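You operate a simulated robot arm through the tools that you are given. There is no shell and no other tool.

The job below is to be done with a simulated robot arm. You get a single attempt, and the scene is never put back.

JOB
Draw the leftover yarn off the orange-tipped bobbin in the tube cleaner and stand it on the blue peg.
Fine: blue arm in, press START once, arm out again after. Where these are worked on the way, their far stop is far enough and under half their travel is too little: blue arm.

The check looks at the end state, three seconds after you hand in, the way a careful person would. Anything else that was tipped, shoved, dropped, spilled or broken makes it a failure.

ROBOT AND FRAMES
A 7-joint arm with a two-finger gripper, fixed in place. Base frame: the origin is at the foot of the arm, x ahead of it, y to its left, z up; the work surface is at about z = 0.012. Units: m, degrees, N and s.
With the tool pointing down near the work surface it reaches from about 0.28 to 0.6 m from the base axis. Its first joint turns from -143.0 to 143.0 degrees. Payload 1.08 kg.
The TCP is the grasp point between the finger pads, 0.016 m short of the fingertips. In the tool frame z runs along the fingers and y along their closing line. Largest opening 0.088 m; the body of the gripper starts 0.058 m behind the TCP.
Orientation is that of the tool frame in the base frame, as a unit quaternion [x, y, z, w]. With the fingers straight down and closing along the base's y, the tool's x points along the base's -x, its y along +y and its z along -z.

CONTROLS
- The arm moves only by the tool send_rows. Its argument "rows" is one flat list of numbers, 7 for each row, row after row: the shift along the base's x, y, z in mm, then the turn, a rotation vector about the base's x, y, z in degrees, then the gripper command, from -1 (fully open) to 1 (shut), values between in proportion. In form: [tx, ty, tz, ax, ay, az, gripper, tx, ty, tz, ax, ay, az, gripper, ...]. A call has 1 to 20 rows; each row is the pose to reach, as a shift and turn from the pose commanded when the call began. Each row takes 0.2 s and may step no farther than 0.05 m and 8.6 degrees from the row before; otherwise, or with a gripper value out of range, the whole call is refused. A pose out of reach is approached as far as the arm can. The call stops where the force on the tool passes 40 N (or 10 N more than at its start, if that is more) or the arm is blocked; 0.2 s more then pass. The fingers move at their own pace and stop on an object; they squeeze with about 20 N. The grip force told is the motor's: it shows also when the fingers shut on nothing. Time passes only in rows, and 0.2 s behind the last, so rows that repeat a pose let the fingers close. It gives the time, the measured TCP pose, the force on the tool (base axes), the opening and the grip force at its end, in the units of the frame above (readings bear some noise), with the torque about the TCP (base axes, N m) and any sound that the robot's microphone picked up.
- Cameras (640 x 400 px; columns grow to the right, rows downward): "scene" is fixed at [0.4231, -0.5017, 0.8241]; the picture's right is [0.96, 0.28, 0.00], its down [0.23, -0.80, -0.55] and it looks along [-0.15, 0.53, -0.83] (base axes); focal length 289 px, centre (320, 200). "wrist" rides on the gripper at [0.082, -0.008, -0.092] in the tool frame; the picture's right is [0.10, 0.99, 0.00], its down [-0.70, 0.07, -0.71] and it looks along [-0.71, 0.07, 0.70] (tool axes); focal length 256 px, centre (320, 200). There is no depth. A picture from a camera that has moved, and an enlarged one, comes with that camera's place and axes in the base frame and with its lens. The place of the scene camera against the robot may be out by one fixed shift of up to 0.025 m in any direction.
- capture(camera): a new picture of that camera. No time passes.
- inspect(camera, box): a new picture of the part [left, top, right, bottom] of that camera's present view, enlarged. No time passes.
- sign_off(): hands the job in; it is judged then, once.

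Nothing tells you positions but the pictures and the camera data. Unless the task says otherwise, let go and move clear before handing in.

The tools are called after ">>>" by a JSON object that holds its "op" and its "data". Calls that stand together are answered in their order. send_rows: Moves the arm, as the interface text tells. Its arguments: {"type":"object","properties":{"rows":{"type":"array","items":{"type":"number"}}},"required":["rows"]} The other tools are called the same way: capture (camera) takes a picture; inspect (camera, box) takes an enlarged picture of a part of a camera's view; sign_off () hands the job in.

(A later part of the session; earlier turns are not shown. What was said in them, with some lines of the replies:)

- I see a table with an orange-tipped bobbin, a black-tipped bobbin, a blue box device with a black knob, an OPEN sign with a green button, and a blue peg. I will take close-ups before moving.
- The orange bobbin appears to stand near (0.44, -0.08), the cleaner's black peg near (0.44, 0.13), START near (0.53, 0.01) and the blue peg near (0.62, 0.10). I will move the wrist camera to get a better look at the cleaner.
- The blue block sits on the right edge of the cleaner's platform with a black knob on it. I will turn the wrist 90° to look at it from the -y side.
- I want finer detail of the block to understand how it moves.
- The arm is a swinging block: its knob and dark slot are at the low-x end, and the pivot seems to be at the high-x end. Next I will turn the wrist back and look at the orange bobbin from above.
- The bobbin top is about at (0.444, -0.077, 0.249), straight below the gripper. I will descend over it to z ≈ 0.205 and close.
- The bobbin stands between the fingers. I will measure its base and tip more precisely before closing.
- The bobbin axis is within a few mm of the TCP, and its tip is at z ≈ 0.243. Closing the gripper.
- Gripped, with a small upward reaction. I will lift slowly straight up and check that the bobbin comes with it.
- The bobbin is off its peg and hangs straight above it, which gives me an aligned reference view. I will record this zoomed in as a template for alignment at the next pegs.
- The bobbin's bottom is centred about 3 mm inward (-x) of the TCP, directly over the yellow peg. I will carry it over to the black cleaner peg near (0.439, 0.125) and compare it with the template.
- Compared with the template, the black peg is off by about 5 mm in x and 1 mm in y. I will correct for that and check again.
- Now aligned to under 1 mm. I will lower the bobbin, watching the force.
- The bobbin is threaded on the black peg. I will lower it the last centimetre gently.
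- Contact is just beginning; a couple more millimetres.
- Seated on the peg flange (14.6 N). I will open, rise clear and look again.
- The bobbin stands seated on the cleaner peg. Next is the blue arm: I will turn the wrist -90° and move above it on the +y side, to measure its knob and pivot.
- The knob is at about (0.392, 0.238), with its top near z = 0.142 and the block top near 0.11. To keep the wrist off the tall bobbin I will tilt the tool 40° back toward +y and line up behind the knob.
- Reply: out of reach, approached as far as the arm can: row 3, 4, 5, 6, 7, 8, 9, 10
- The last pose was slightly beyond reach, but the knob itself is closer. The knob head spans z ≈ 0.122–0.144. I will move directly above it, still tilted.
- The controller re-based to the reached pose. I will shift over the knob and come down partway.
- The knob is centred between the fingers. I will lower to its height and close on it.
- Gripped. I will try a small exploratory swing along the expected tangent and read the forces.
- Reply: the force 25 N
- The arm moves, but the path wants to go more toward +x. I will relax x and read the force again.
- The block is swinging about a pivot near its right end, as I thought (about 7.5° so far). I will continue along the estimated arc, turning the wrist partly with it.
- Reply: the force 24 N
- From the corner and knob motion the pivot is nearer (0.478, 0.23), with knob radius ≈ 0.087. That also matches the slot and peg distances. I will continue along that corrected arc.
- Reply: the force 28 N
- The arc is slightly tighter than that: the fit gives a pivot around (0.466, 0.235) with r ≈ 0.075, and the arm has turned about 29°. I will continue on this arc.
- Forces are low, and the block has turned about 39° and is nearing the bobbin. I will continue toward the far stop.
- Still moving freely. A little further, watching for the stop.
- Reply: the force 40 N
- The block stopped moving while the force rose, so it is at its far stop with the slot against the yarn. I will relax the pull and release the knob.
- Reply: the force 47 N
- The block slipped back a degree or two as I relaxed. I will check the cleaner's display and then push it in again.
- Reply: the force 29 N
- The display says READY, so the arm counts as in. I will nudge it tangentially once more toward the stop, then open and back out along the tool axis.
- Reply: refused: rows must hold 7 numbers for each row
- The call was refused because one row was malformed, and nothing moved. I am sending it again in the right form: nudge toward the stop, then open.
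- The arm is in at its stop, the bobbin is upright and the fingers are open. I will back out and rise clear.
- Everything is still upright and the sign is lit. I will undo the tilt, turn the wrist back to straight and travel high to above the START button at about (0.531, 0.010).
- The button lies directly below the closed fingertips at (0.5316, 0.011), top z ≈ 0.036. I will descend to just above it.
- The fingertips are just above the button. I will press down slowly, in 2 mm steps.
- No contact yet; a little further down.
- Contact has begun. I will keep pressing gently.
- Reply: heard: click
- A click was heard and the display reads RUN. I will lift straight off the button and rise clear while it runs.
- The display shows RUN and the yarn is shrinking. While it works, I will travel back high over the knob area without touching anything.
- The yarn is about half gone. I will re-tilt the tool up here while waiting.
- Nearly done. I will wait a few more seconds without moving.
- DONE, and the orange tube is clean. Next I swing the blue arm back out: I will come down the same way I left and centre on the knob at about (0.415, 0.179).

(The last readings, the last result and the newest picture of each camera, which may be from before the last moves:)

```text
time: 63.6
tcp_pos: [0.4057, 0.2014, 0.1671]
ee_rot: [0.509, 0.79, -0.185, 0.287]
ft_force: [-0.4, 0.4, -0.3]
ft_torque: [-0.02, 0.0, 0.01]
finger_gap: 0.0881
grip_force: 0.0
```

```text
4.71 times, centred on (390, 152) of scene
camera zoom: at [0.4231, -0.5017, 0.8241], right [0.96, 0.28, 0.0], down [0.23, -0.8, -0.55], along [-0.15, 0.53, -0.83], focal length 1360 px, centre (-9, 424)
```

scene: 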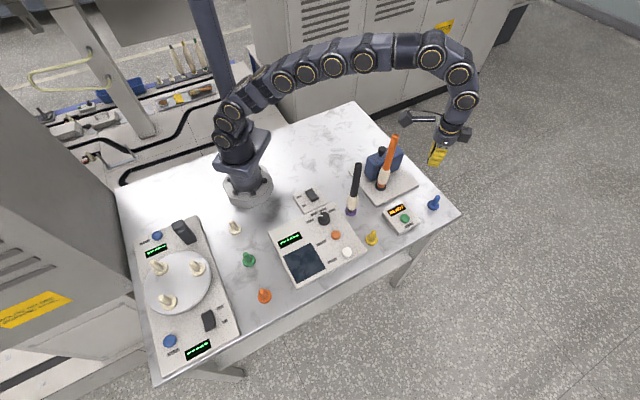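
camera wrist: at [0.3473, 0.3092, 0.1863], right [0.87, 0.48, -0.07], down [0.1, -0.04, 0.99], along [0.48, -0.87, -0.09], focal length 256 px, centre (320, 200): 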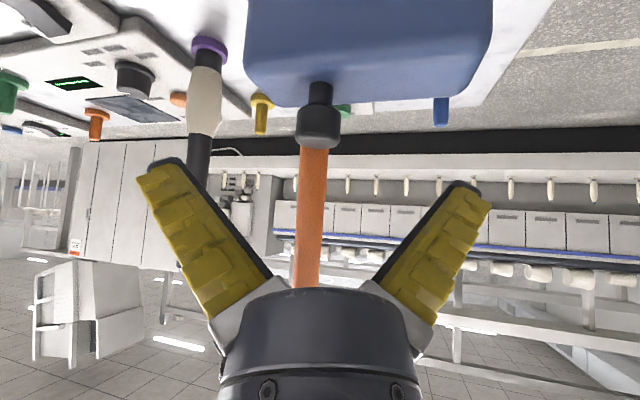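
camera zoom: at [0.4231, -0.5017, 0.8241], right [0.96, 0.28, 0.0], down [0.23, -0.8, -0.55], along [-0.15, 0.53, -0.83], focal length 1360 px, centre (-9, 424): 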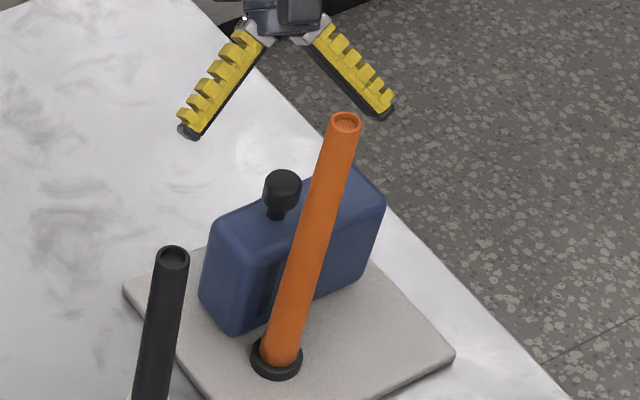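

By apparent size and the arc fit, the knob is at about (0.4135, 0.182). I will go in, close on it, and check the forces.

>>> {"op": "send_rows", "data": {"rows": [4.5, -9, -15, 0, 0, 0, -1, 8.8, -19, -30, 0, 0, 0, -1, 8.8, -19, -30, 0, 0, 0, -1, 8.8, -19, -30, 0, 0, 0, 0, 8.8, -19, -30, 0, 0, 0, 0.5, 8.8, -19, -30, 0, 0, 0, 0.8, 8.8, -19, -30, 0, 0, 0, 1, 8.8, -19, -30, 0, 0, 0, 1]}}

>>> {"op": "capture", "data": {"camera": "wrist"}}

>>> {"op": "inspect", "data": {"camera": "scene", "box": [355, 125, 425, 195]}}

```text
time: 65.4
tcp_pos: [0.4121, 0.1807, 0.1382]
ee_rot: [0.509, 0.79, -0.186, 0.286]
ft_force: [-23.3, -3.8, 14.9]
ft_torque: [-0.13, 0.25, -0.04]
finger_gap: 0.0203
grip_force: 22.2
```

```text
taken
camera wrist: at [0.3553, 0.2901, 0.1563], right [0.87, 0.48, -0.07], down [0.1, -0.04, 0.99], along [0.48, -0.88, -0.09], focal length 256 px, centre (320, 200)
```

wrist: 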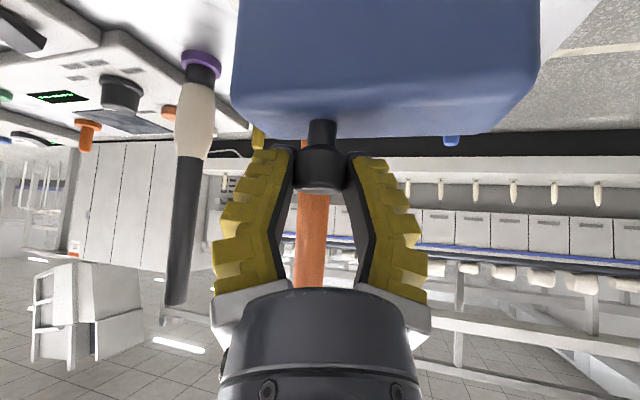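

```text
5.71 times, centred on (390, 160) of scene
camera zoom: at [0.4231, -0.5017, 0.8241], right [0.96, 0.28, 0.0], down [0.23, -0.8, -0.55], along [-0.15, 0.53, -0.83], focal length 1651 px, centre (-80, 429)
```

zoom: 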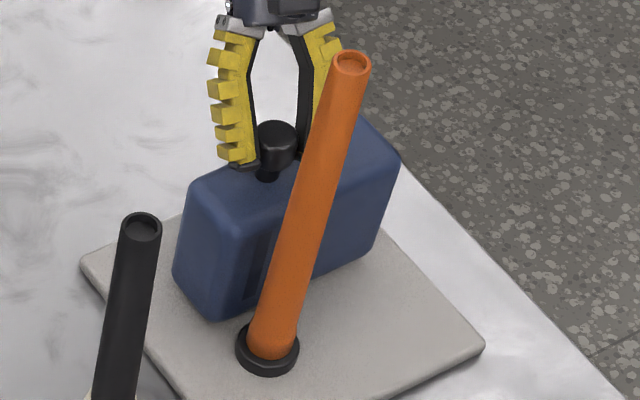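

The knob is gripped with a small sideways preload. I will swing back along the known arc in short moves.

>>> {"op": "send_rows", "data": {"rows": [-3, 0.5, 0, 0, 0, 0, 1, -5, 2.8, 0, 0, 0, -1, 1, -7.2, 5.2, 0, 0, 0, -2.5, 1, -9.6, 8.4, 0, 0, 0, -4, 1, -11.8, 11.8, 0, 0, 0, -6, 1, -11.8, 11.8, 0, 0, 0, -6, 1]}}

>>> {"op": "inspect", "data": {"camera": "scene", "box": [355, 125, 425, 195]}}

```text
time: 66.8
tcp_pos: [0.4032, 0.1938, 0.1379]
ee_rot: [0.549, 0.763, -0.199, 0.278]
ft_force: [3.1, -2.8, 1.1]
ft_torque: [0.1, 0.04, -0.19]
finger_gap: 0.0154
grip_force: 22.4
```

```text
5.71 times, centred on (390, 160) of scene
camera zoom: at [0.4231, -0.5017, 0.8241], right [0.96, 0.28, 0.0], down [0.23, -0.8, -0.55], along [-0.15, 0.53, -0.83], focal length 1651 px, centre (-80, 429)
```

zoom: 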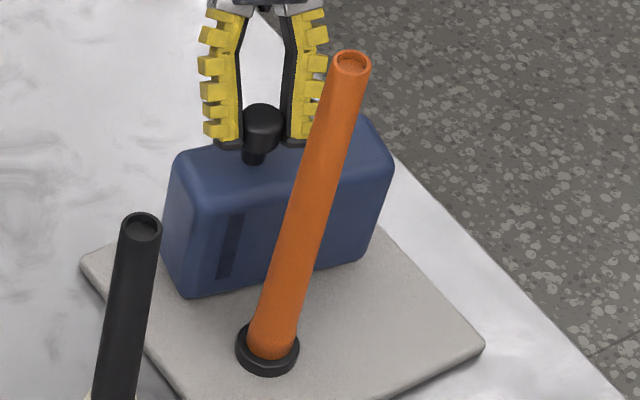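

The swing is smooth with low force. Continuing outwards.

>>> {"op": "send_rows", "data": {"rows": [-1.6, 2.8, 0, 0, 0, -1, 1, -3, 5.7, 0, 0, 0, -2, 1, -4.7, 9.2, 0, 0, 0, -3.5, 1, -6.2, 12.8, 0, 0, 0, -5, 1, -7.7, 16.5, 0, 0, 0, -6.5, 1, -8.9, 20.2, 0, 0, 0, -8, 1, -8.9, 20.2, 0, 0, 0, -8, 1]}}

>>> {"op": "inspect", "data": {"camera": "scene", "box": [355, 125, 425, 195]}}

```text
time: 68.4
tcp_pos: [0.3931, 0.2156, 0.1376]
ee_rot: [0.601, 0.723, -0.218, 0.263]
ft_force: [0.0, -1.7, 4.5]
ft_torque: [-0.06, 0.11, -0.15]
finger_gap: 0.0163
grip_force: 22.2
```

```text
5.71 times, centred on (390, 160) of scene
camera zoom: at [0.4231, -0.5017, 0.8241], right [0.96, 0.28, 0.0], down [0.23, -0.8, -0.55], along [-0.15, 0.53, -0.83], focal length 1651 px, centre (-80, 429)
```

zoom: 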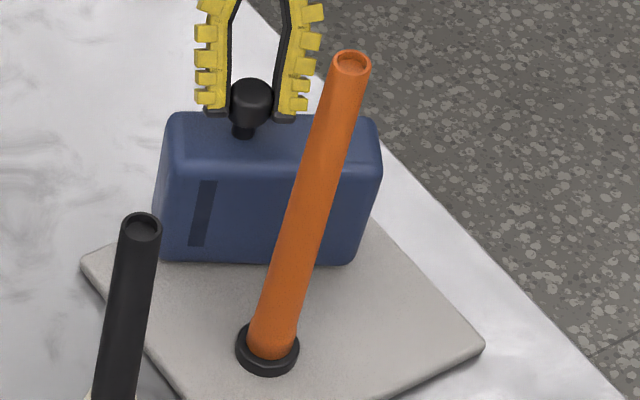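

Very low forces now. I will do the last stretch to the rest position.

>>> {"op": "send_rows", "data": {"rows": [-0.8, 3.8, 0, 0, 0, -1, 1, -1.4, 7.5, 0, 0, 0, -2, 1, -1.9, 11.5, 0, 0, 0, -3.5, 1, -2.2, 15.3, 0, 0, 0, -5, 1, -2.3, 19, 0, 0, 0, -6.5, 1, -2.2, 22, 0, 0, 0, -8, 1, -2, 25, 0, 0, 0, -9, 1, -2, 25, 0, 0, 0, -9, 1]}}

>>> {"op": "inspect", "data": {"camera": "scene", "box": [355, 125, 425, 195]}}

>>> {"op": "inspect", "data": {"camera": "scene", "box": [380, 190, 440, 240]}}

```text
time: 70.2
tcp_pos: [0.3896, 0.2405, 0.137]
ee_rot: [0.655, 0.673, -0.239, 0.245]
ft_force: [-8.5, 2.7, 8.7]
ft_torque: [0.0, 0.22, -0.04]
finger_gap: 0.0161
grip_force: 22.3
```

```text
5.71 times, centred on (390, 160) of scene
camera zoom: at [0.4231, -0.5017, 0.8241], right [0.96, 0.28, 0.0], down [0.23, -0.8, -0.55], along [-0.15, 0.53, -0.83], focal length 1651 px, centre (-80, 429)
```

zoom: 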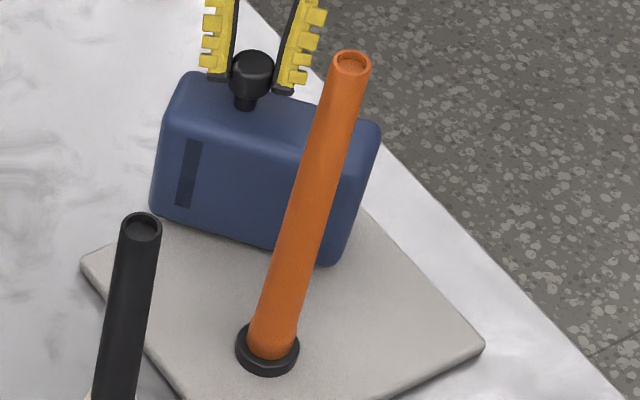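

```text
8.00 times, centred on (410, 215) of scene
camera zoom: at [0.4231, -0.5017, 0.8241], right [0.96, 0.28, 0.0], down [0.23, -0.8, -0.55], along [-0.15, 0.53, -0.83], focal length 2311 px, centre (-400, 80)
```

zoom: 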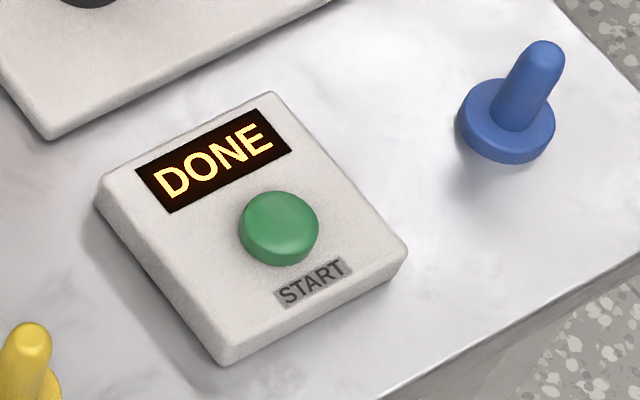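

It is within about 4 mm of where it started. I will push the rest of the way to its out stop and then release.

>>> {"op": "send_rows", "data": {"rows": [0.5, 2, 0, 0, 0, -1, 1, 0.8, 4, 0, 0, 0, -1, 1, 1, 6, 0, 0, 0, -1, 1, 1, 6, 0, 0, 0, -1, 1]}}

>>> {"op": "inspect", "data": {"camera": "scene", "box": [355, 125, 425, 170]}}

>>> {"op": "inspect", "data": {"camera": "scene", "box": [380, 190, 440, 240]}}

```text
time: 71.2
tcp_pos: [0.392, 0.2456, 0.1365]
ee_rot: [0.662, 0.667, -0.243, 0.242]
ft_force: [-20.2, -5.3, 9.3]
ft_torque: [-0.13, 0.2, -0.09]
finger_gap: 0.0157
grip_force: 22.0
```

```text
8.89 times, centred on (390, 148) of scene
camera zoom: at [0.4231, -0.5017, 0.8241], right [0.96, 0.28, 0.0], down [0.23, -0.8, -0.55], along [-0.15, 0.53, -0.83], focal length 2568 px, centre (-302, 667)
```

zoom: 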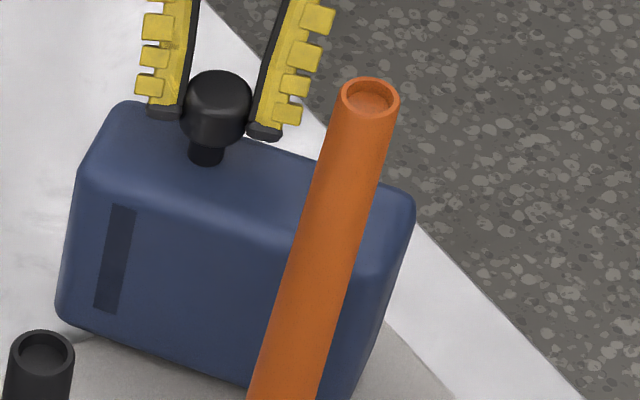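

```text
8.00 times, centred on (410, 215) of scene
camera zoom: at [0.4231, -0.5017, 0.8241], right [0.96, 0.28, 0.0], down [0.23, -0.8, -0.55], along [-0.15, 0.53, -0.83], focal length 2311 px, centre (-400, 80)
```

zoom: 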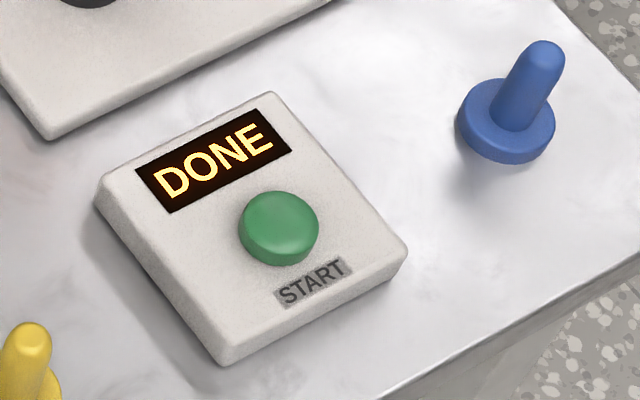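

The block matches its starting picture exactly. I will open, rise straight off the knob and undo the tilt.

>>> {"op": "send_rows", "data": {"rows": [0, 0, 0, 0, 0, 0, 0.3, 0, 0, 0, 0, 0, 0, -0.4, 0, 0, 0, 0, 0, 0, -1, 0, 0, 0, 0, 0, 0, -1, 0, 0, 20, 0, 0, 0, -1, 0, 0, 50, 0, 0, 0, -1, 0, 0, 80, 0, 0, 0, -1, 0, 0, 110, 8, 0, 0, -1, 0, 0, 140, 16, 0, 0, -1, 0, 0, 170, 24, 0, 0, -1, 0, 0, 200, 32, 0, 0, -1, 0, 0, 220, 40, 0, 0, -1, 0, 0, 220, 40, 0, 0, -1]}}

>>> {"op": "inspect", "data": {"camera": "scene", "box": [340, 110, 460, 240]}}

```text
time: 74.0
tcp_pos: [0.3916, 0.2458, 0.3573]
ee_rot: [0.705, 0.71, 0.003, 0.001]
ft_force: [-0.1, -0.6, 0.3]
ft_torque: [-0.02, -0.01, 0.08]
finger_gap: 0.0881
grip_force: 0.1
```

```text
3.08 times, centred on (400, 175) of scene
camera zoom: at [0.4231, -0.5017, 0.8241], right [0.96, 0.28, 0.0], down [0.23, -0.8, -0.55], along [-0.15, 0.53, -0.83], focal length 889 px, centre (74, 277)
```

zoom: 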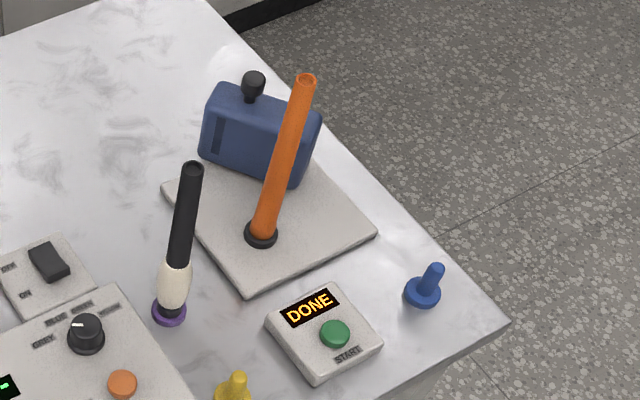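

The arm is out, the sign shows DONE, and the bobbin is bare and upright. Before picking it up I will test the reach above the blue peg (~(0.613, 0.100)) with the empty gripper, tool straight down.

>>> {"op": "send_rows", "data": {"rows": [10, -7, 0, 0, 0, 8.2, -1, 25, -18, 0, 0, 0, 16.4, -1, 40, -30, 0, 0, 0, 24.6, -1, 60, -44, 0, 0, 0, 32.8, -1, 80, -58, 0, 0, 0, 41, -1, 100, -72, 0, 0, 0, 49.2, -1, 120, -86, 0, 0, 0, 57.4, -1, 140, -100, 0, 0, 0, 65.6, -1, 160, -115, 0, 0, 0, 73.8, -1, 185, -130, 0, 0, 0, 82, -1, 205, -146, 0, 0, 0, 89.6, -1, 224, -146, -20, 0, 0, 89.6, -1, 224, -146, -50, 0, 0, 89.6, -1, 224, -146, -50, 0, 0, 89.6, -1]}}

>>> {"op": "capture", "data": {"camera": "wrist"}}

>>> {"op": "capture", "data": {"camera": "scene"}}

```text
time: 77.0
tcp_pos: [0.5556, 0.0889, 0.3025]
ee_rot: [0.0, 1.0, 0.003, 0.0]
ft_force: [0.1, -0.4, 0.7]
ft_torque: [-0.02, -0.04, -0.01]
finger_gap: 0.0881
grip_force: 0.1
out of reach, approached as far as the arm can: row 8, 9, 10, 11, 12, 13, 14
```

```text
taken
camera wrist: at [0.4735, 0.0814, 0.3958], right [-0.1, 0.99, 0.01], down [0.7, 0.07, 0.71], along [0.7, 0.08, -0.7], focal length 256 px, centre (320, 200)
```

wrist: 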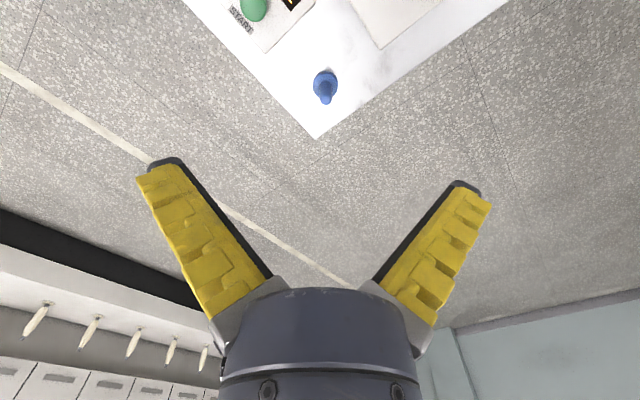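

```text
taken
```

scene: 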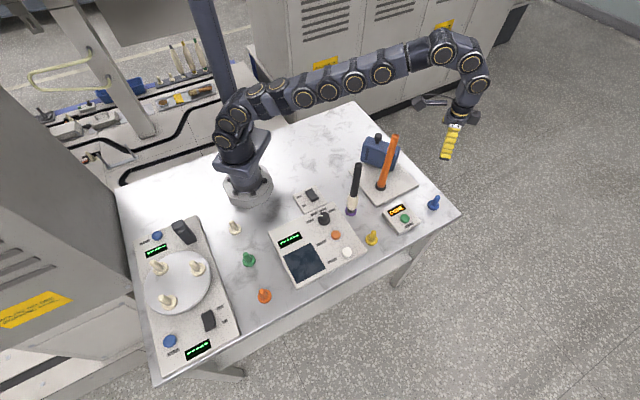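

Straight down it cannot reach, so I will use a 40° outward tilt for the blue peg. I will test that with the empty gripper first.

>>> {"op": "send_rows", "data": {"rows": [0, 0, 0, 0, -8, 0, -1, 0, 0, 0, 0, -16, 0, -1, 10, 2, 0, 0, -24, 0, -1, 25, 5, 0, 0, -32, 0, -1, 40, 8, 0, 0, -40, 0, -1, 60, 12, -15, 0, -40, 0, -1, 60, 12, -32, 0, -40, 0, -1, 60, 12, -32, 0, -40, 0, -1]}}

>>> {"op": "capture", "data": {"camera": "wrist"}}

```text
time: 78.8
tcp_pos: [0.6157, 0.1008, 0.2722]
ee_rot: [-0.001, 0.939, 0.004, 0.343]
ft_force: [0.7, -0.4, 0.5]
ft_torque: [0.0, 0.0, 0.02]
finger_gap: 0.0877
grip_force: 0.1
```

```text
taken
camera wrist: at [0.4932, 0.0926, 0.2907], right [-0.08, 0.99, -0.06], down [0.08, 0.07, 0.99], along [0.99, 0.08, -0.09], focal length 256 px, centre (320, 200)
```

wrist: 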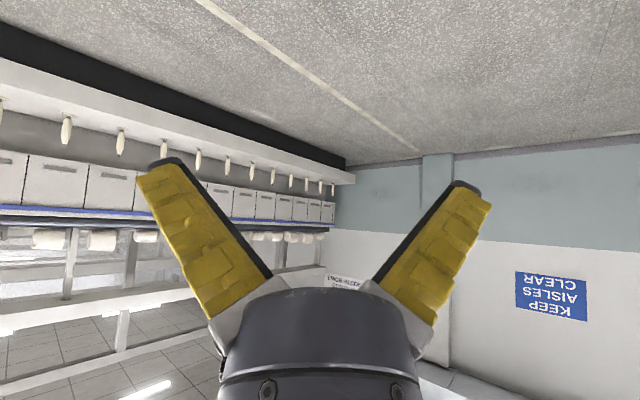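

With the 40° tilt it reaches. To get an accurate blue peg position I will view it tool-down from a reachable pose. Then I will view the identical yellow peg from the same relative pose and use the robot's own displacement between the two.

>>> {"op": "send_rows", "data": {"rows": [-15, -3, 5, 0, 8, 0, -1, -30, -5, 10, 0, 16, 0, -1, -45, -8, 15, 0, 24, 0, -1, -60, -10, 20, 0, 32, 0, -1, -73, -11, 28, 0, 40, 0, -1, -73, -11, 28, 0, 40, 0, -1, -73, -11, 28, 0, 40, 0, -1]}}

>>> {"op": "inspect", "data": {"camera": "wrist", "box": [270, 30, 390, 120]}}

```text
time: 80.4
tcp_pos: [0.5423, 0.09, 0.2994]
ee_rot: [0.0, 1.0, 0.002, -0.001]
ft_force: [-0.3, 1.2, 0.6]
ft_torque: [0.0, 0.0, -0.04]
finger_gap: 0.0881
grip_force: 0.0
```

```text
4.44 times, centred on (330, 75) of wrist
camera zoom: at [0.4602, 0.0816, 0.3929], right [-0.1, 0.99, 0.01], down [0.7, 0.07, 0.71], along [0.7, 0.08, -0.71], focal length 1138 px, centre (276, 756)
```

zoom: 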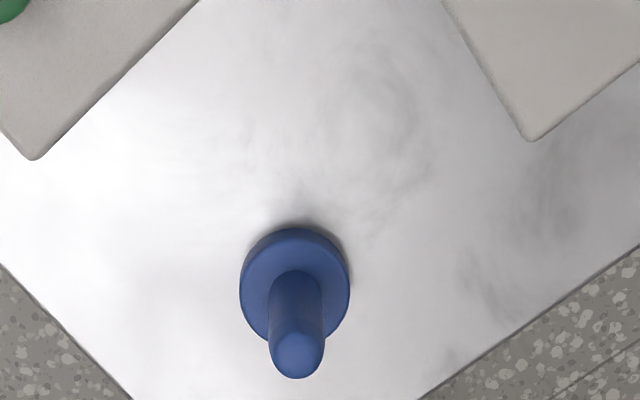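

Blue peg recorded in that view. Next I move by exactly (-172, -178) mm to the equivalent pose for the yellow peg, going round the black bobbin.

>>> {"op": "send_rows", "data": {"rows": [0, -40, 0, 0, 0, 0, -1, 0, -80, 0, 0, 0, 0, -1, 0, -120, 0, 0, 0, 0, -1, 0, -160, 0, 0, 0, 0, -1, -20, -178, 0, 0, 0, 0, -1, -60, -178, 0, 0, 0, 0, -1, -100, -178, 0, 0, 0, 0, -1, -140, -178, 0, 0, 0, 0, -1, -172, -178, 0, 0, 0, 0, -1, -172, -178, 0, 0, 0, 0, -1, -172, -178, 0, 0, 0, 0, -1]}}

>>> {"op": "inspect", "data": {"camera": "wrist", "box": [270, 30, 390, 120]}}

```text
time: 82.8
tcp_pos: [0.3697, -0.0883, 0.2986]
ee_rot: [0.0, 1.0, 0.002, 0.0]
ft_force: [-0.9, 0.3, -0.8]
ft_torque: [0.02, -0.02, 0.03]
finger_gap: 0.088
grip_force: 0.1
```

```text
4.44 times, centred on (330, 75) of wrist
camera zoom: at [0.2878, -0.0962, 0.3927], right [-0.1, 0.99, 0.01], down [0.7, 0.07, 0.71], along [0.71, 0.08, -0.7], focal length 1138 px, centre (276, 756)
```

zoom: 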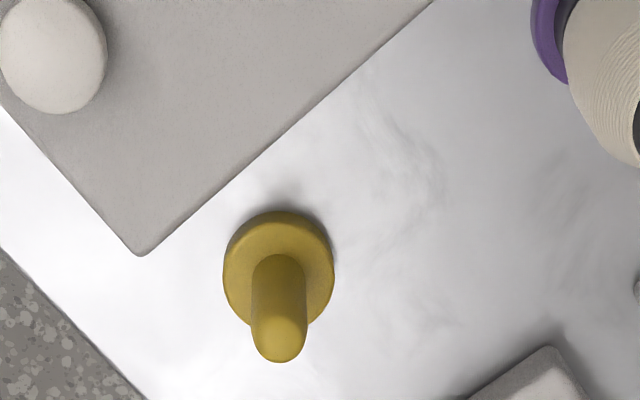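

The template gives blue − yellow ≈ (177, 184) mm, so blue − black ≈ (184, -20) mm. I will now go above the bobbin on the black peg with the outward tilt.

>>> {"op": "send_rows", "data": {"rows": [0, 0, 40, 0, 0, 0, -1, 0, 0, 80, 0, 0, 0, -1, 10, 40, 80, 0, -8.5, 0, -1, 20, 80, 80, 0, -17, 0, -1, 35, 120, 80, 0, -25.5, 0, -1, 50, 160, 80, 0, -34, 0, -1, 60, 195, 80, 0, -42.5, 0, -1, 66.3, 215.3, 80, 0, -42.5, 0, -1, 66.3, 215.3, 41, 0, -42.5, 0, -1, 66.3, 215.3, 41, 0, -42.5, 0, -1]}}

>>> {"op": "capture", "data": {"camera": "wrist"}}

>>> {"op": "inspect", "data": {"camera": "scene", "box": [340, 80, 460, 210]}}

```text
time: 85.0
tcp_pos: [0.4359, 0.1285, 0.3412]
ee_rot: [-0.001, 0.931, 0.002, 0.364]
ft_force: [0.3, -0.3, -0.7]
ft_torque: [0.0, 0.02, 0.0]
finger_gap: 0.0881
grip_force: 0.1
```

```text
taken
camera wrist: at [0.3141, 0.1197, 0.3548], right [-0.08, 0.99, -0.06], down [0.04, 0.07, 1.0], along [1.0, 0.08, -0.04], focal length 256 px, centre (320, 200)
```

wrist: 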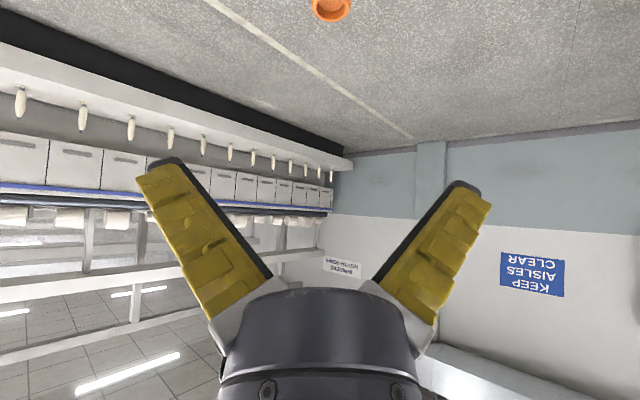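

```text
3.08 times, centred on (400, 145) of scene
camera zoom: at [0.4231, -0.5017, 0.8241], right [0.96, 0.28, 0.0], down [0.23, -0.8, -0.55], along [-0.15, 0.53, -0.83], focal length 889 px, centre (74, 369)
```

zoom: 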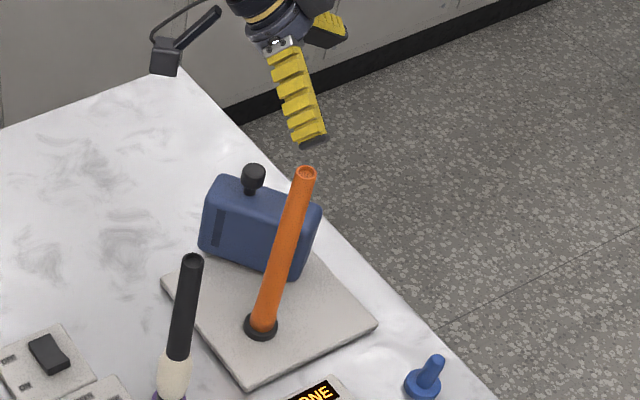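

The bobbin tip is at about (0.434, 0.128), right under the TCP. Descending to z ≈ 0.205.

>>> {"op": "send_rows", "data": {"rows": [-1, -0.5, -35, 0, 0, 0, -1, -1, -0.5, -70, 0, 0, 0, -1, -1, -0.5, -100, 0, 0, 0, -1, -1, -0.5, -125, 0, 0, 0, -1, -1, -0.5, -136, 0, 0, 0, -1, -1, -0.5, -136, 0, 0, 0, -1]}}

>>> {"op": "capture", "data": {"camera": "wrist"}}

>>> {"op": "inspect", "data": {"camera": "scene", "box": [340, 80, 460, 210]}}

```text
time: 86.4
tcp_pos: [0.4341, 0.1273, 0.205]
ee_rot: [-0.001, 0.932, 0.002, 0.362]
ft_force: [0.2, 0.6, -0.9]
ft_torque: [0.01, -0.02, -0.01]
finger_gap: 0.088
grip_force: 0.1
```

```text
taken
camera wrist: at [0.3121, 0.1192, 0.2181], right [-0.08, 0.99, -0.07], down [0.04, 0.07, 1.0], along [1.0, 0.08, -0.04], focal length 256 px, centre (320, 200)
```

wrist: 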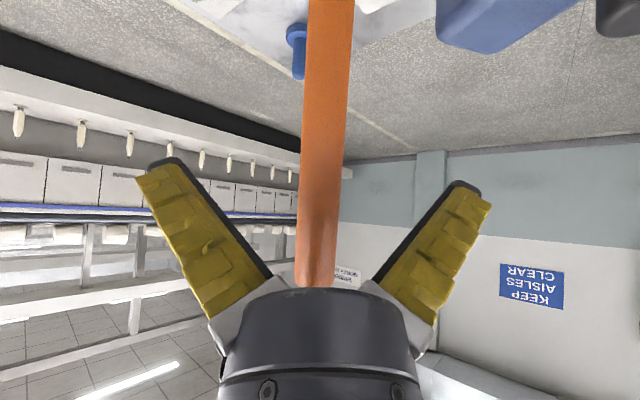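

```text
3.08 times, centred on (400, 145) of scene
camera zoom: at [0.4231, -0.5017, 0.8241], right [0.96, 0.28, 0.0], down [0.23, -0.8, -0.55], along [-0.15, 0.53, -0.83], focal length 889 px, centre (74, 369)
```

zoom: 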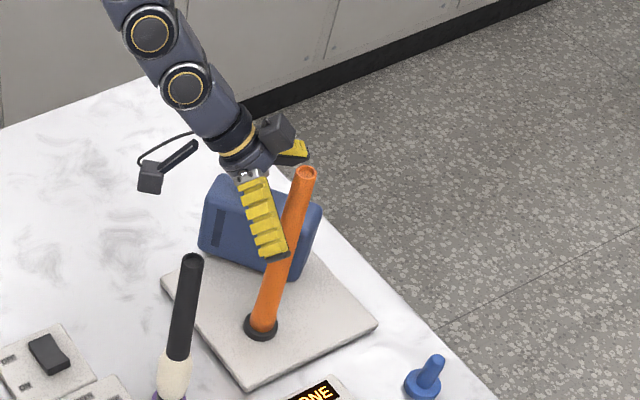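

The bobbin is between the fingers with no contact. Closing now.

>>> {"op": "send_rows", "data": {"rows": [0, 0, 0, 0, 0, 0, 0, 0, 0, 0, 0, 0, 0, 0.5, 0, 0, 0, 0, 0, 0, 0.8, 0, 0, 0, 0, 0, 0, 1, 0, 0, 0, 0, 0, 0, 1]}}

>>> {"op": "capture", "data": {"camera": "wrist"}}

>>> {"op": "inspect", "data": {"camera": "scene", "box": [340, 80, 460, 210]}}

```text
time: 87.6
tcp_pos: [0.4361, 0.1281, 0.2049]
ee_rot: [-0.002, 0.932, 0.003, 0.363]
ft_force: [-3.3, -0.5, 11.7]
ft_torque: [0.0, 0.19, 0.02]
finger_gap: 0.0112
grip_force: 19.9
```

```text
taken
camera wrist: at [0.3125, 0.1193, 0.2188], right [-0.08, 0.99, -0.06], down [0.04, 0.07, 1.0], along [1.0, 0.08, -0.04], focal length 256 px, centre (320, 200)
```

wrist: 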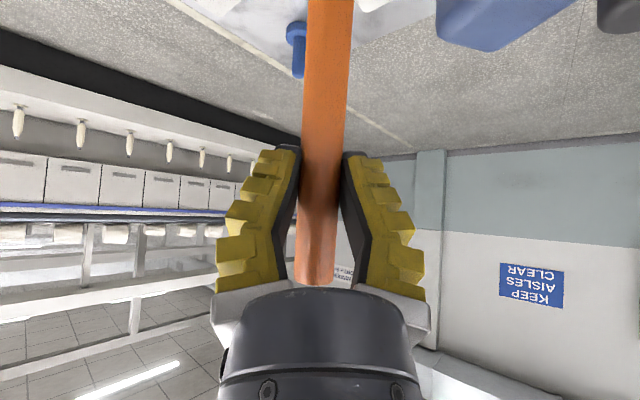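

```text
3.08 times, centred on (400, 145) of scene
camera zoom: at [0.4231, -0.5017, 0.8241], right [0.96, 0.28, 0.0], down [0.23, -0.8, -0.55], along [-0.15, 0.53, -0.83], focal length 889 px, centre (74, 369)
```

zoom: 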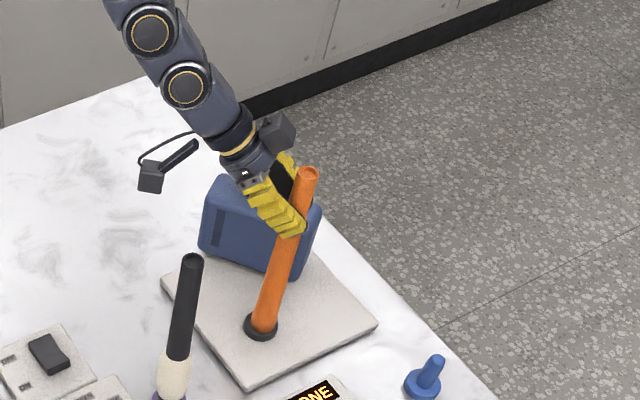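

Gripped. I will lift straight up off the peg and check that the bobbin stays upright.

>>> {"op": "send_rows", "data": {"rows": [0, 0, 4, 0, 0, 0, 1, 0, 0, 10, 0, 0, 0, 1, 0, 0, 18, 0, 0, 0, 1, 0, 0, 28, 0, 0, 0, 1, 0, 0, 40, 0, 0, 0, 1, 0, 0, 55, 0, 0, 0, 1, 0, 0, 68, 0, 0, 0, 1, 0, 0, 75, 0, 0, 0, 1, 0, 0, 75, 0, 0, 0, 1]}}

>>> {"op": "capture", "data": {"camera": "wrist"}}

>>> {"op": "inspect", "data": {"camera": "scene", "box": [350, 110, 440, 210]}}

```text
time: 89.6
tcp_pos: [0.4342, 0.1265, 0.2791]
ee_rot: [-0.001, 0.932, 0.003, 0.362]
ft_force: [0.1, 0.4, 0.1]
ft_torque: [0.0, 0.01, 0.02]
finger_gap: 0.0079
grip_force: 19.7
```

```text
taken
camera wrist: at [0.3124, 0.1185, 0.2932], right [-0.08, 0.99, -0.07], down [0.04, 0.07, 1.0], along [1.0, 0.08, -0.04], focal length 256 px, centre (320, 200)
```

wrist: 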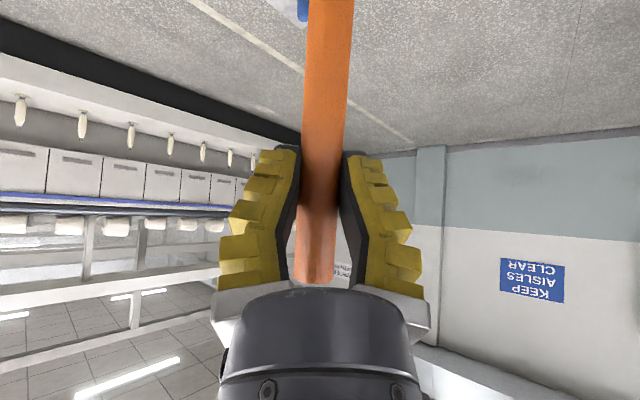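

```text
4.00 times, centred on (395, 160) of scene
camera zoom: at [0.4231, -0.5017, 0.8241], right [0.96, 0.28, 0.0], down [0.23, -0.8, -0.55], along [-0.15, 0.53, -0.83], focal length 1156 px, centre (20, 360)
```

zoom: 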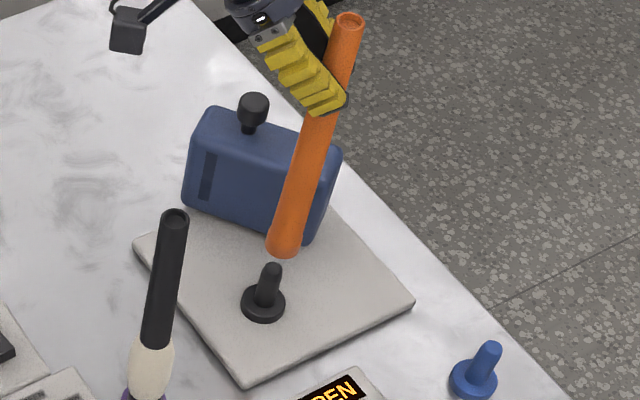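

Clean lift, and the sign shows OPEN. I will take a zoomed reference of the bobbin bottom against the black peg before moving over.

>>> {"op": "inspect", "data": {"camera": "scene", "box": [400, 165, 450, 225]}}

>>> {"op": "inspect", "data": {"camera": "scene", "box": [395, 155, 425, 195]}}

>>> {"op": "inspect", "data": {"camera": "scene", "box": [370, 155, 430, 195]}}

```text
6.67 times, centred on (425, 195) of scene
camera zoom: at [0.4231, -0.5017, 0.8241], right [0.96, 0.28, 0.0], down [0.23, -0.8, -0.55], along [-0.15, 0.53, -0.83], focal length 1926 px, centre (-380, 233)
```

zoom: 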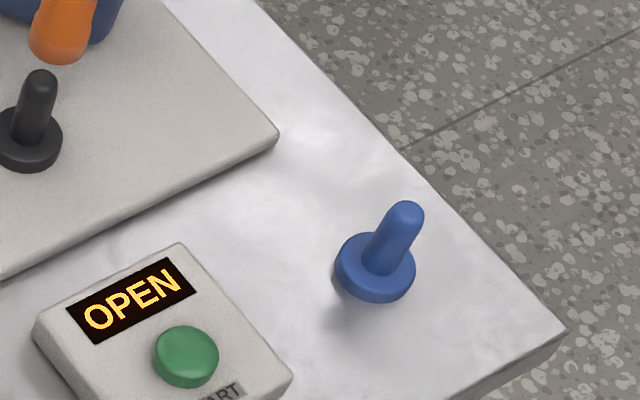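

```text
10.00 times, centred on (410, 175) of scene
camera zoom: at [0.4231, -0.5017, 0.8241], right [0.96, 0.28, 0.0], down [0.23, -0.8, -0.55], along [-0.15, 0.53, -0.83], focal length 2889 px, centre (-580, 450)
```

zoom: 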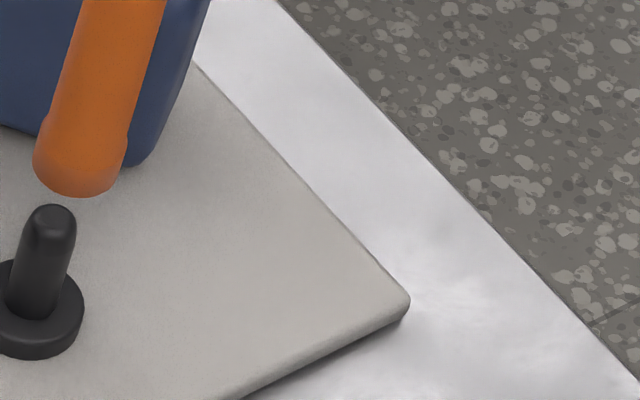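

```text
10.00 times, centred on (400, 175) of scene
camera zoom: at [0.4231, -0.5017, 0.8241], right [0.96, 0.28, 0.0], down [0.23, -0.8, -0.55], along [-0.15, 0.53, -0.83], focal length 2889 px, centre (-480, 450)
```

zoom: 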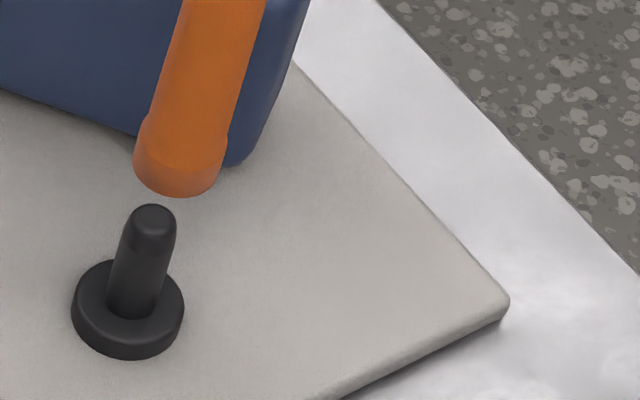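

The bobbin bottom hangs roughly 1.6 mm to the right of the peg axis, so I will correct for that and carry it about (+182, -19) mm to above the blue peg.

>>> {"op": "send_rows", "data": {"rows": [12, -1, 0, 0, 0, 0, 1, 32, -3, 0, 0, 0, 0, 1, 56, -6, 0, 0, 0, 0, 1, 80, -8, 0, 0, 0, 0, 1, 104, -11, 0, 0, 0, 0, 1, 128, -14, 0, 0, 0, 0, 1, 150, -16, 0, 0, 0, 0, 1, 168, -18, 0, 0, 0, 0, 1, 178, -19, 0, 0, 0, 0, 1, 182, -19.3, 0, 0, 0, 0, 1, 182, -19.3, -6, 0, 0, 0, 1, 182, -19.3, -13, 0, 0, 0, 1, 182, -19.3, -13, 0, 0, 0, 1, 182, -19.3, -13, 0, 0, 0, 1]}}

>>> {"op": "inspect", "data": {"camera": "scene", "box": [415, 175, 475, 215]}}

>>> {"op": "capture", "data": {"camera": "scene"}}

>>> {"op": "capture", "data": {"camera": "wrist"}}

```text
time: 92.6
tcp_pos: [0.6175, 0.1064, 0.267]
ee_rot: [-0.001, 0.932, 0.003, 0.362]
ft_force: [0.6, 0.2, -0.3]
ft_torque: [0.0, 0.02, 0.01]
finger_gap: 0.008
grip_force: 19.9
```

```text
10.00 times, centred on (445, 195) of scene
camera zoom: at [0.4231, -0.5017, 0.8241], right [0.96, 0.28, 0.0], down [0.23, -0.8, -0.55], along [-0.15, 0.53, -0.83], focal length 2889 px, centre (-930, 250)
```

zoom: 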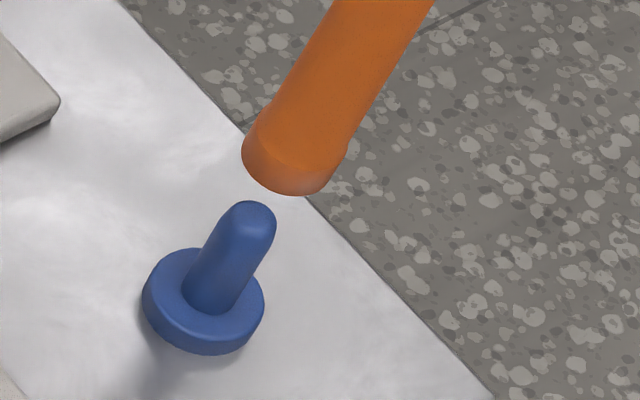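

```text
taken
```

scene: 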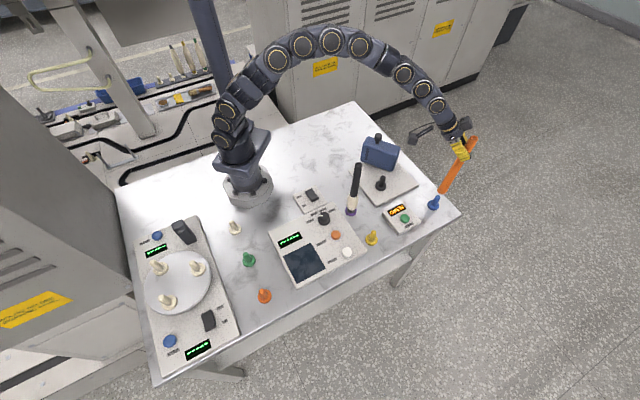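

```text
taken
camera wrist: at [0.4946, 0.0999, 0.2805], right [-0.08, 0.99, -0.07], down [0.04, 0.07, 1.0], along [1.0, 0.08, -0.04], focal length 256 px, centre (320, 200)
```

wrist: 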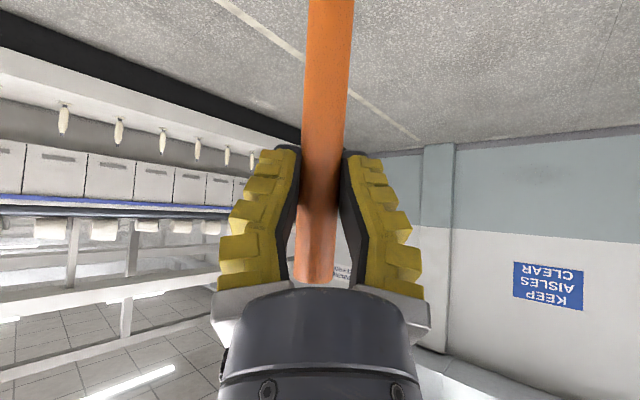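

Close over the blue peg. I will zoom in further to measure the remaining offset.

>>> {"op": "inspect", "data": {"camera": "scene", "box": [426, 184, 452, 212]}}

>>> {"op": "inspect", "data": {"camera": "scene", "box": [420, 125, 490, 215]}}

```text
14.29 times, centred on (439, 198) of scene
camera zoom: at [0.4231, -0.5017, 0.8241], right [0.96, 0.28, 0.0], down [0.23, -0.8, -0.55], along [-0.15, 0.53, -0.83], focal length 4127 px, centre (-1380, 229)
```

zoom: 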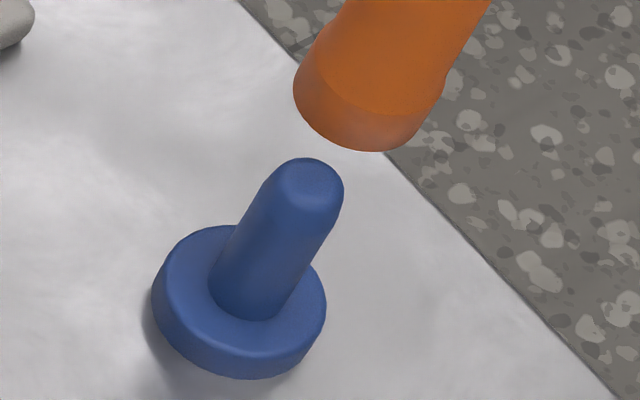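

```text
4.44 times, centred on (455, 170) of scene
camera zoom: at [0.4231, -0.5017, 0.8241], right [0.96, 0.28, 0.0], down [0.23, -0.8, -0.55], along [-0.15, 0.53, -0.83], focal length 1284 px, centre (-280, 333)
```

zoom: 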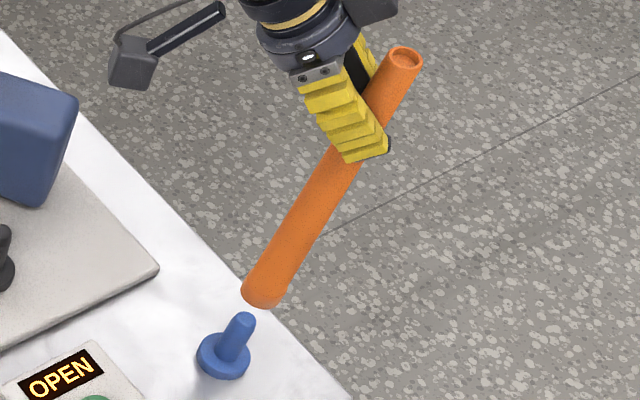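

The bobbin bottom is about 1.4 mm too far in +x and 0.9 mm in +y. I will correct that and lower it to just above the peg tip for another check.

>>> {"op": "send_rows", "data": {"rows": [-1.3, -0.8, 0, 0, 0, 0, 1, -1.3, -0.8, -8, 0, 0, 0, 1, -1.3, -0.8, -16, 0, 0, 0, 1, -1.3, -0.8, -21, 0, 0, 0, 1, -1.3, -0.8, -21, 0, 0, 0, 1]}}

>>> {"op": "inspect", "data": {"camera": "scene", "box": [426, 184, 452, 212]}}

```text
time: 93.8
tcp_pos: [0.6158, 0.1067, 0.2462]
ee_rot: [-0.001, 0.932, 0.003, 0.363]
ft_force: [-0.7, -0.1, -0.2]
ft_torque: [-0.01, 0.04, 0.0]
finger_gap: 0.0079
grip_force: 20.1
```

```text
14.29 times, centred on (439, 198) of scene
camera zoom: at [0.4231, -0.5017, 0.8241], right [0.96, 0.28, 0.0], down [0.23, -0.8, -0.55], along [-0.15, 0.53, -0.83], focal length 4127 px, centre (-1380, 229)
```

zoom: 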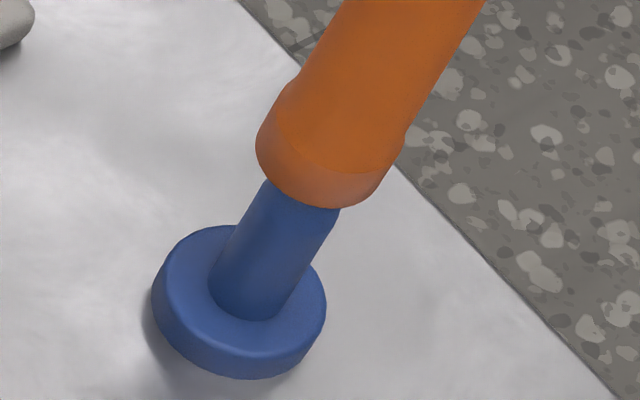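

It looks centred over the tip. I will lower slowly, checking force and picture.

>>> {"op": "send_rows", "data": {"rows": [-0.5, -0.3, -3, 0, 0, 0, 1, -0.5, -0.3, -6, 0, 0, 0, 1, -0.5, -0.3, -9, 0, 0, 0, 1, -0.5, -0.3, -12, 0, 0, 0, 1, -0.5, -0.3, -15, 0, 0, 0, 1, -0.5, -0.3, -18, 0, 0, 0, 1, -0.5, -0.3, -18, 0, 0, 0, 1]}}

>>> {"op": "inspect", "data": {"camera": "scene", "box": [426, 184, 452, 212]}}

>>> {"op": "inspect", "data": {"camera": "scene", "box": [420, 125, 490, 215]}}

```text
time: 95.4
tcp_pos: [0.6152, 0.1063, 0.228]
ee_rot: [-0.002, 0.932, 0.004, 0.363]
ft_force: [1.8, -0.2, -1.4]
ft_torque: [-0.04, -0.14, 0.01]
finger_gap: 0.0078
grip_force: 20.1
```

```text
14.29 times, centred on (439, 198) of scene
camera zoom: at [0.4231, -0.5017, 0.8241], right [0.96, 0.28, 0.0], down [0.23, -0.8, -0.55], along [-0.15, 0.53, -0.83], focal length 4127 px, centre (-1380, 229)
```

zoom: 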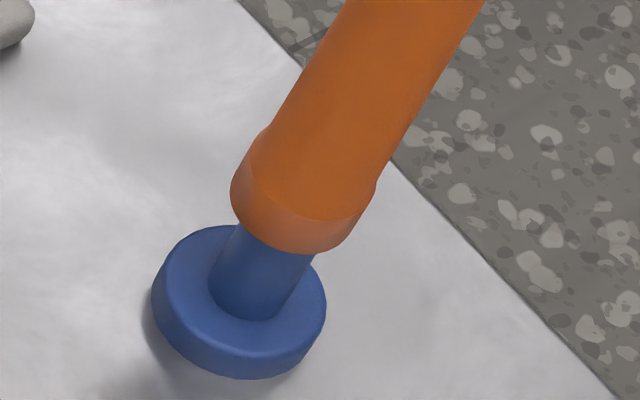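

```text
4.44 times, centred on (455, 170) of scene
camera zoom: at [0.4231, -0.5017, 0.8241], right [0.96, 0.28, 0.0], down [0.23, -0.8, -0.55], along [-0.15, 0.53, -0.83], focal length 1284 px, centre (-280, 333)
```

zoom: 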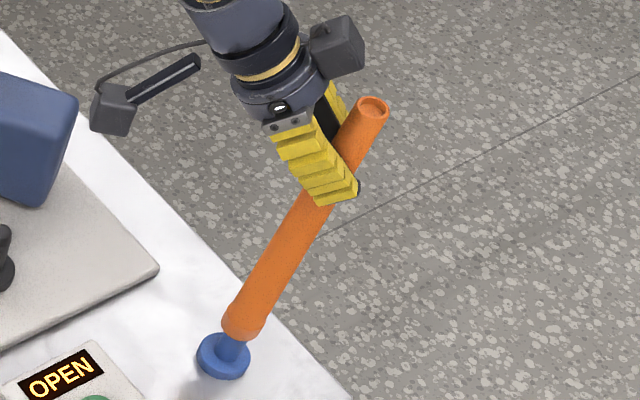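

The peg is inside the bobbin, with only slight side contact. Lowering further.

>>> {"op": "send_rows", "data": {"rows": [0.3, 0, -4, 0, 0, 0, 1, 0.3, 0, -8, 0, 0, 0, 1, 0.3, 0, -12, 0, 0, 0, 1, 0.3, 0, -16, 0, 0, 0, 1, 0.3, 0, -20, 0, 0, 0, 1, 0.3, 0, -24, 0, 0, 0, 1, 0.3, 0, -28, 0, 0, 0, 1, 0.3, 0, -31, 0, 0, 0, 1, 0.3, 0, -31, 0, 0, 0, 1]}}

>>> {"op": "inspect", "data": {"camera": "scene", "box": [426, 184, 452, 212]}}

```text
time: 97.4
tcp_pos: [0.6154, 0.107, 0.1964]
ee_rot: [-0.001, 0.932, 0.003, 0.362]
ft_force: [-1.1, -0.4, -0.8]
ft_torque: [-0.01, 0.0, -0.04]
finger_gap: 0.008
grip_force: 20.4
```

```text
14.29 times, centred on (439, 198) of scene
camera zoom: at [0.4231, -0.5017, 0.8241], right [0.96, 0.28, 0.0], down [0.23, -0.8, -0.55], along [-0.15, 0.53, -0.83], focal length 4127 px, centre (-1380, 229)
```

zoom: 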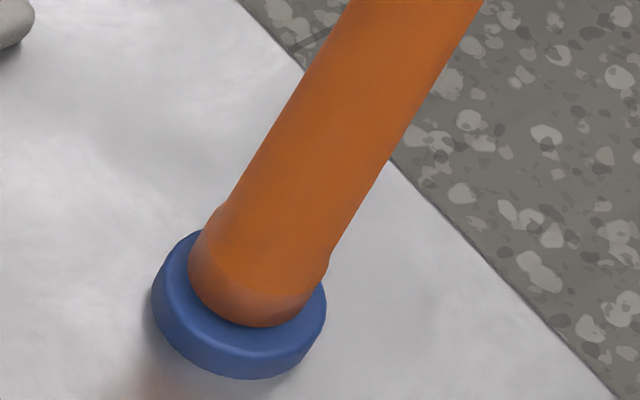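

Almost seated; lowering the last few millimetres until I feel contact.

>>> {"op": "send_rows", "data": {"rows": [0, 0, -1.5, 0, 0, 0, 1, 0, 0, -3, 0, 0, 0, 1, 0, 0, -4.5, 0, 0, 0, 1, 0, 0, -4.5, 0, 0, 0, 1]}}

>>> {"op": "inspect", "data": {"camera": "scene", "box": [426, 184, 452, 212]}}

```text
time: 98.4
tcp_pos: [0.6171, 0.107, 0.1942]
ee_rot: [-0.001, 0.931, 0.003, 0.364]
ft_force: [-0.6, -0.3, 7.9]
ft_torque: [-0.03, 0.08, -0.04]
finger_gap: 0.0093
grip_force: 20.0
```

```text
14.29 times, centred on (439, 198) of scene
camera zoom: at [0.4231, -0.5017, 0.8241], right [0.96, 0.28, 0.0], down [0.23, -0.8, -0.55], along [-0.15, 0.53, -0.83], focal length 4127 px, centre (-1380, 229)
```

zoom: 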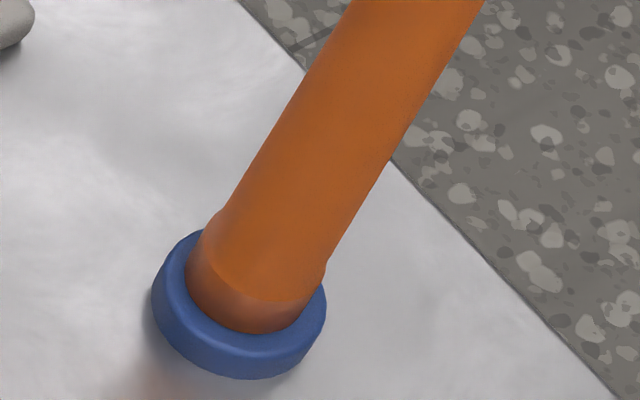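

Seated with about 8 N. I will open the fingers, then withdraw back along the tool axis.

>>> {"op": "send_rows", "data": {"rows": [0, 0, 1, 0, 0, 0, 0.5, 0, 0, 1, 0, 0, 0, 0, 0, 0, 1, 0, 0, 0, -0.5, 0, 0, 1, 0, 0, 0, -1, 0, 0, 1, 0, 0, 0, -1, 0, 0, 1, 0, 0, 0, -1, -14, 0, 15, 0, 0, 0, -1, -34, 0, 37, 0, 0, 0, -1, -54, 0, 59, 0, 0, 0, -1, -75, 0, 82, 0, 0, 0, -1, -100, 0, 110, 0, 0, 0, -1, -120, 0, 140, 0, 0, 0, -1, -120, 0, 170, 0, 0, 0, -1, -120, 0, 170, 0, 0, 0, -1]}}

>>> {"op": "capture", "data": {"camera": "scene"}}

>>> {"op": "inspect", "data": {"camera": "scene", "box": [330, 110, 490, 250]}}

>>> {"op": "inspect", "data": {"camera": "scene", "box": [420, 135, 480, 215]}}

```text
time: 101.4
tcp_pos: [0.4946, 0.1061, 0.3618]
ee_rot: [-0.001, 0.933, 0.002, 0.361]
ft_force: [-0.2, 0.0, 1.0]
ft_torque: [-0.04, -0.04, -0.02]
finger_gap: 0.088
grip_force: 0.1
```

```text
taken
```

scene: 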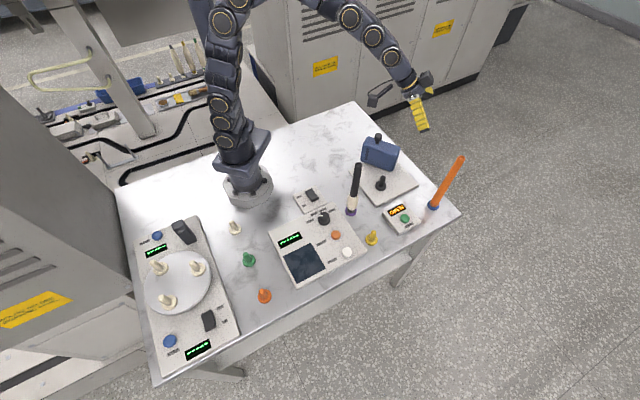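

```text
2.86 times, centred on (410, 180) of scene
camera zoom: at [0.4231, -0.5017, 0.8241], right [0.96, 0.28, 0.0], down [0.23, -0.8, -0.55], along [-0.15, 0.53, -0.83], focal length 826 px, centre (63, 257)
```

zoom: 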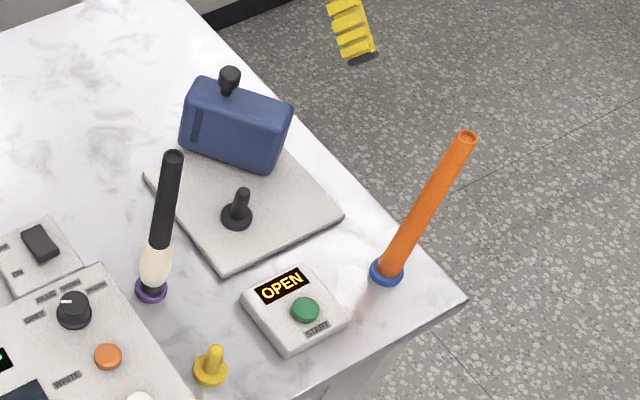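

```text
5.00 times, centred on (450, 175) of scene
camera zoom: at [0.4231, -0.5017, 0.8241], right [0.96, 0.28, 0.0], down [0.23, -0.8, -0.55], along [-0.15, 0.53, -0.83], focal length 1445 px, centre (-330, 325)
```

zoom: 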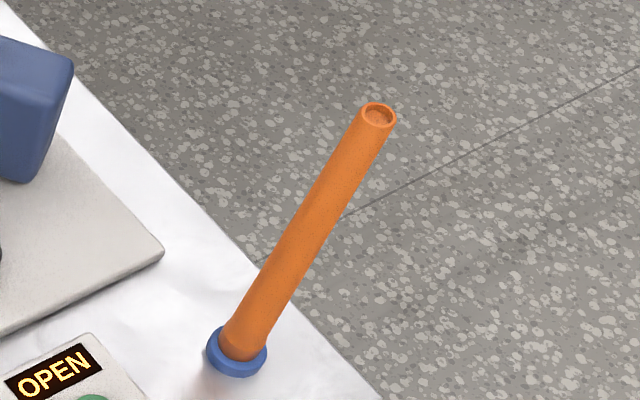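

The bare orange-tipped bobbin stands upright, seated on the blue peg, and the tilt check against the vertical agrees. The blue arm is back out, the sign reads OPEN, nothing else moved, and the gripper is clear, so I am handing in.

>>> {"op": "sign_off", "data": {}}

```text
The job is handed in.
```

The leftover yarn is off the orange-tipped bobbin, and the bobbin now stands upright and seated on the blue peg. I've handed the job in. The last pictures show nothing else disturbed.

- **Cleaning:** I set the bobbin on the cleaner's black peg and swung the blue arm in to its far stop, where the sign read READY. I pressed START once; the sign went from RUN to DONE and the tube came out bare.
- **Blue arm:** It went back to the position it started in, and the sign shows OPEN again.
- **Placing:** The bobbin went onto the blue peg with about 8 N of contact. I then opened the gripper and moved it clear.

While I was swinging the blue arm in, the grip on its knob slipped slightly, and the arm moved back a degree or two. I pushed it to the stop again before pressing START.
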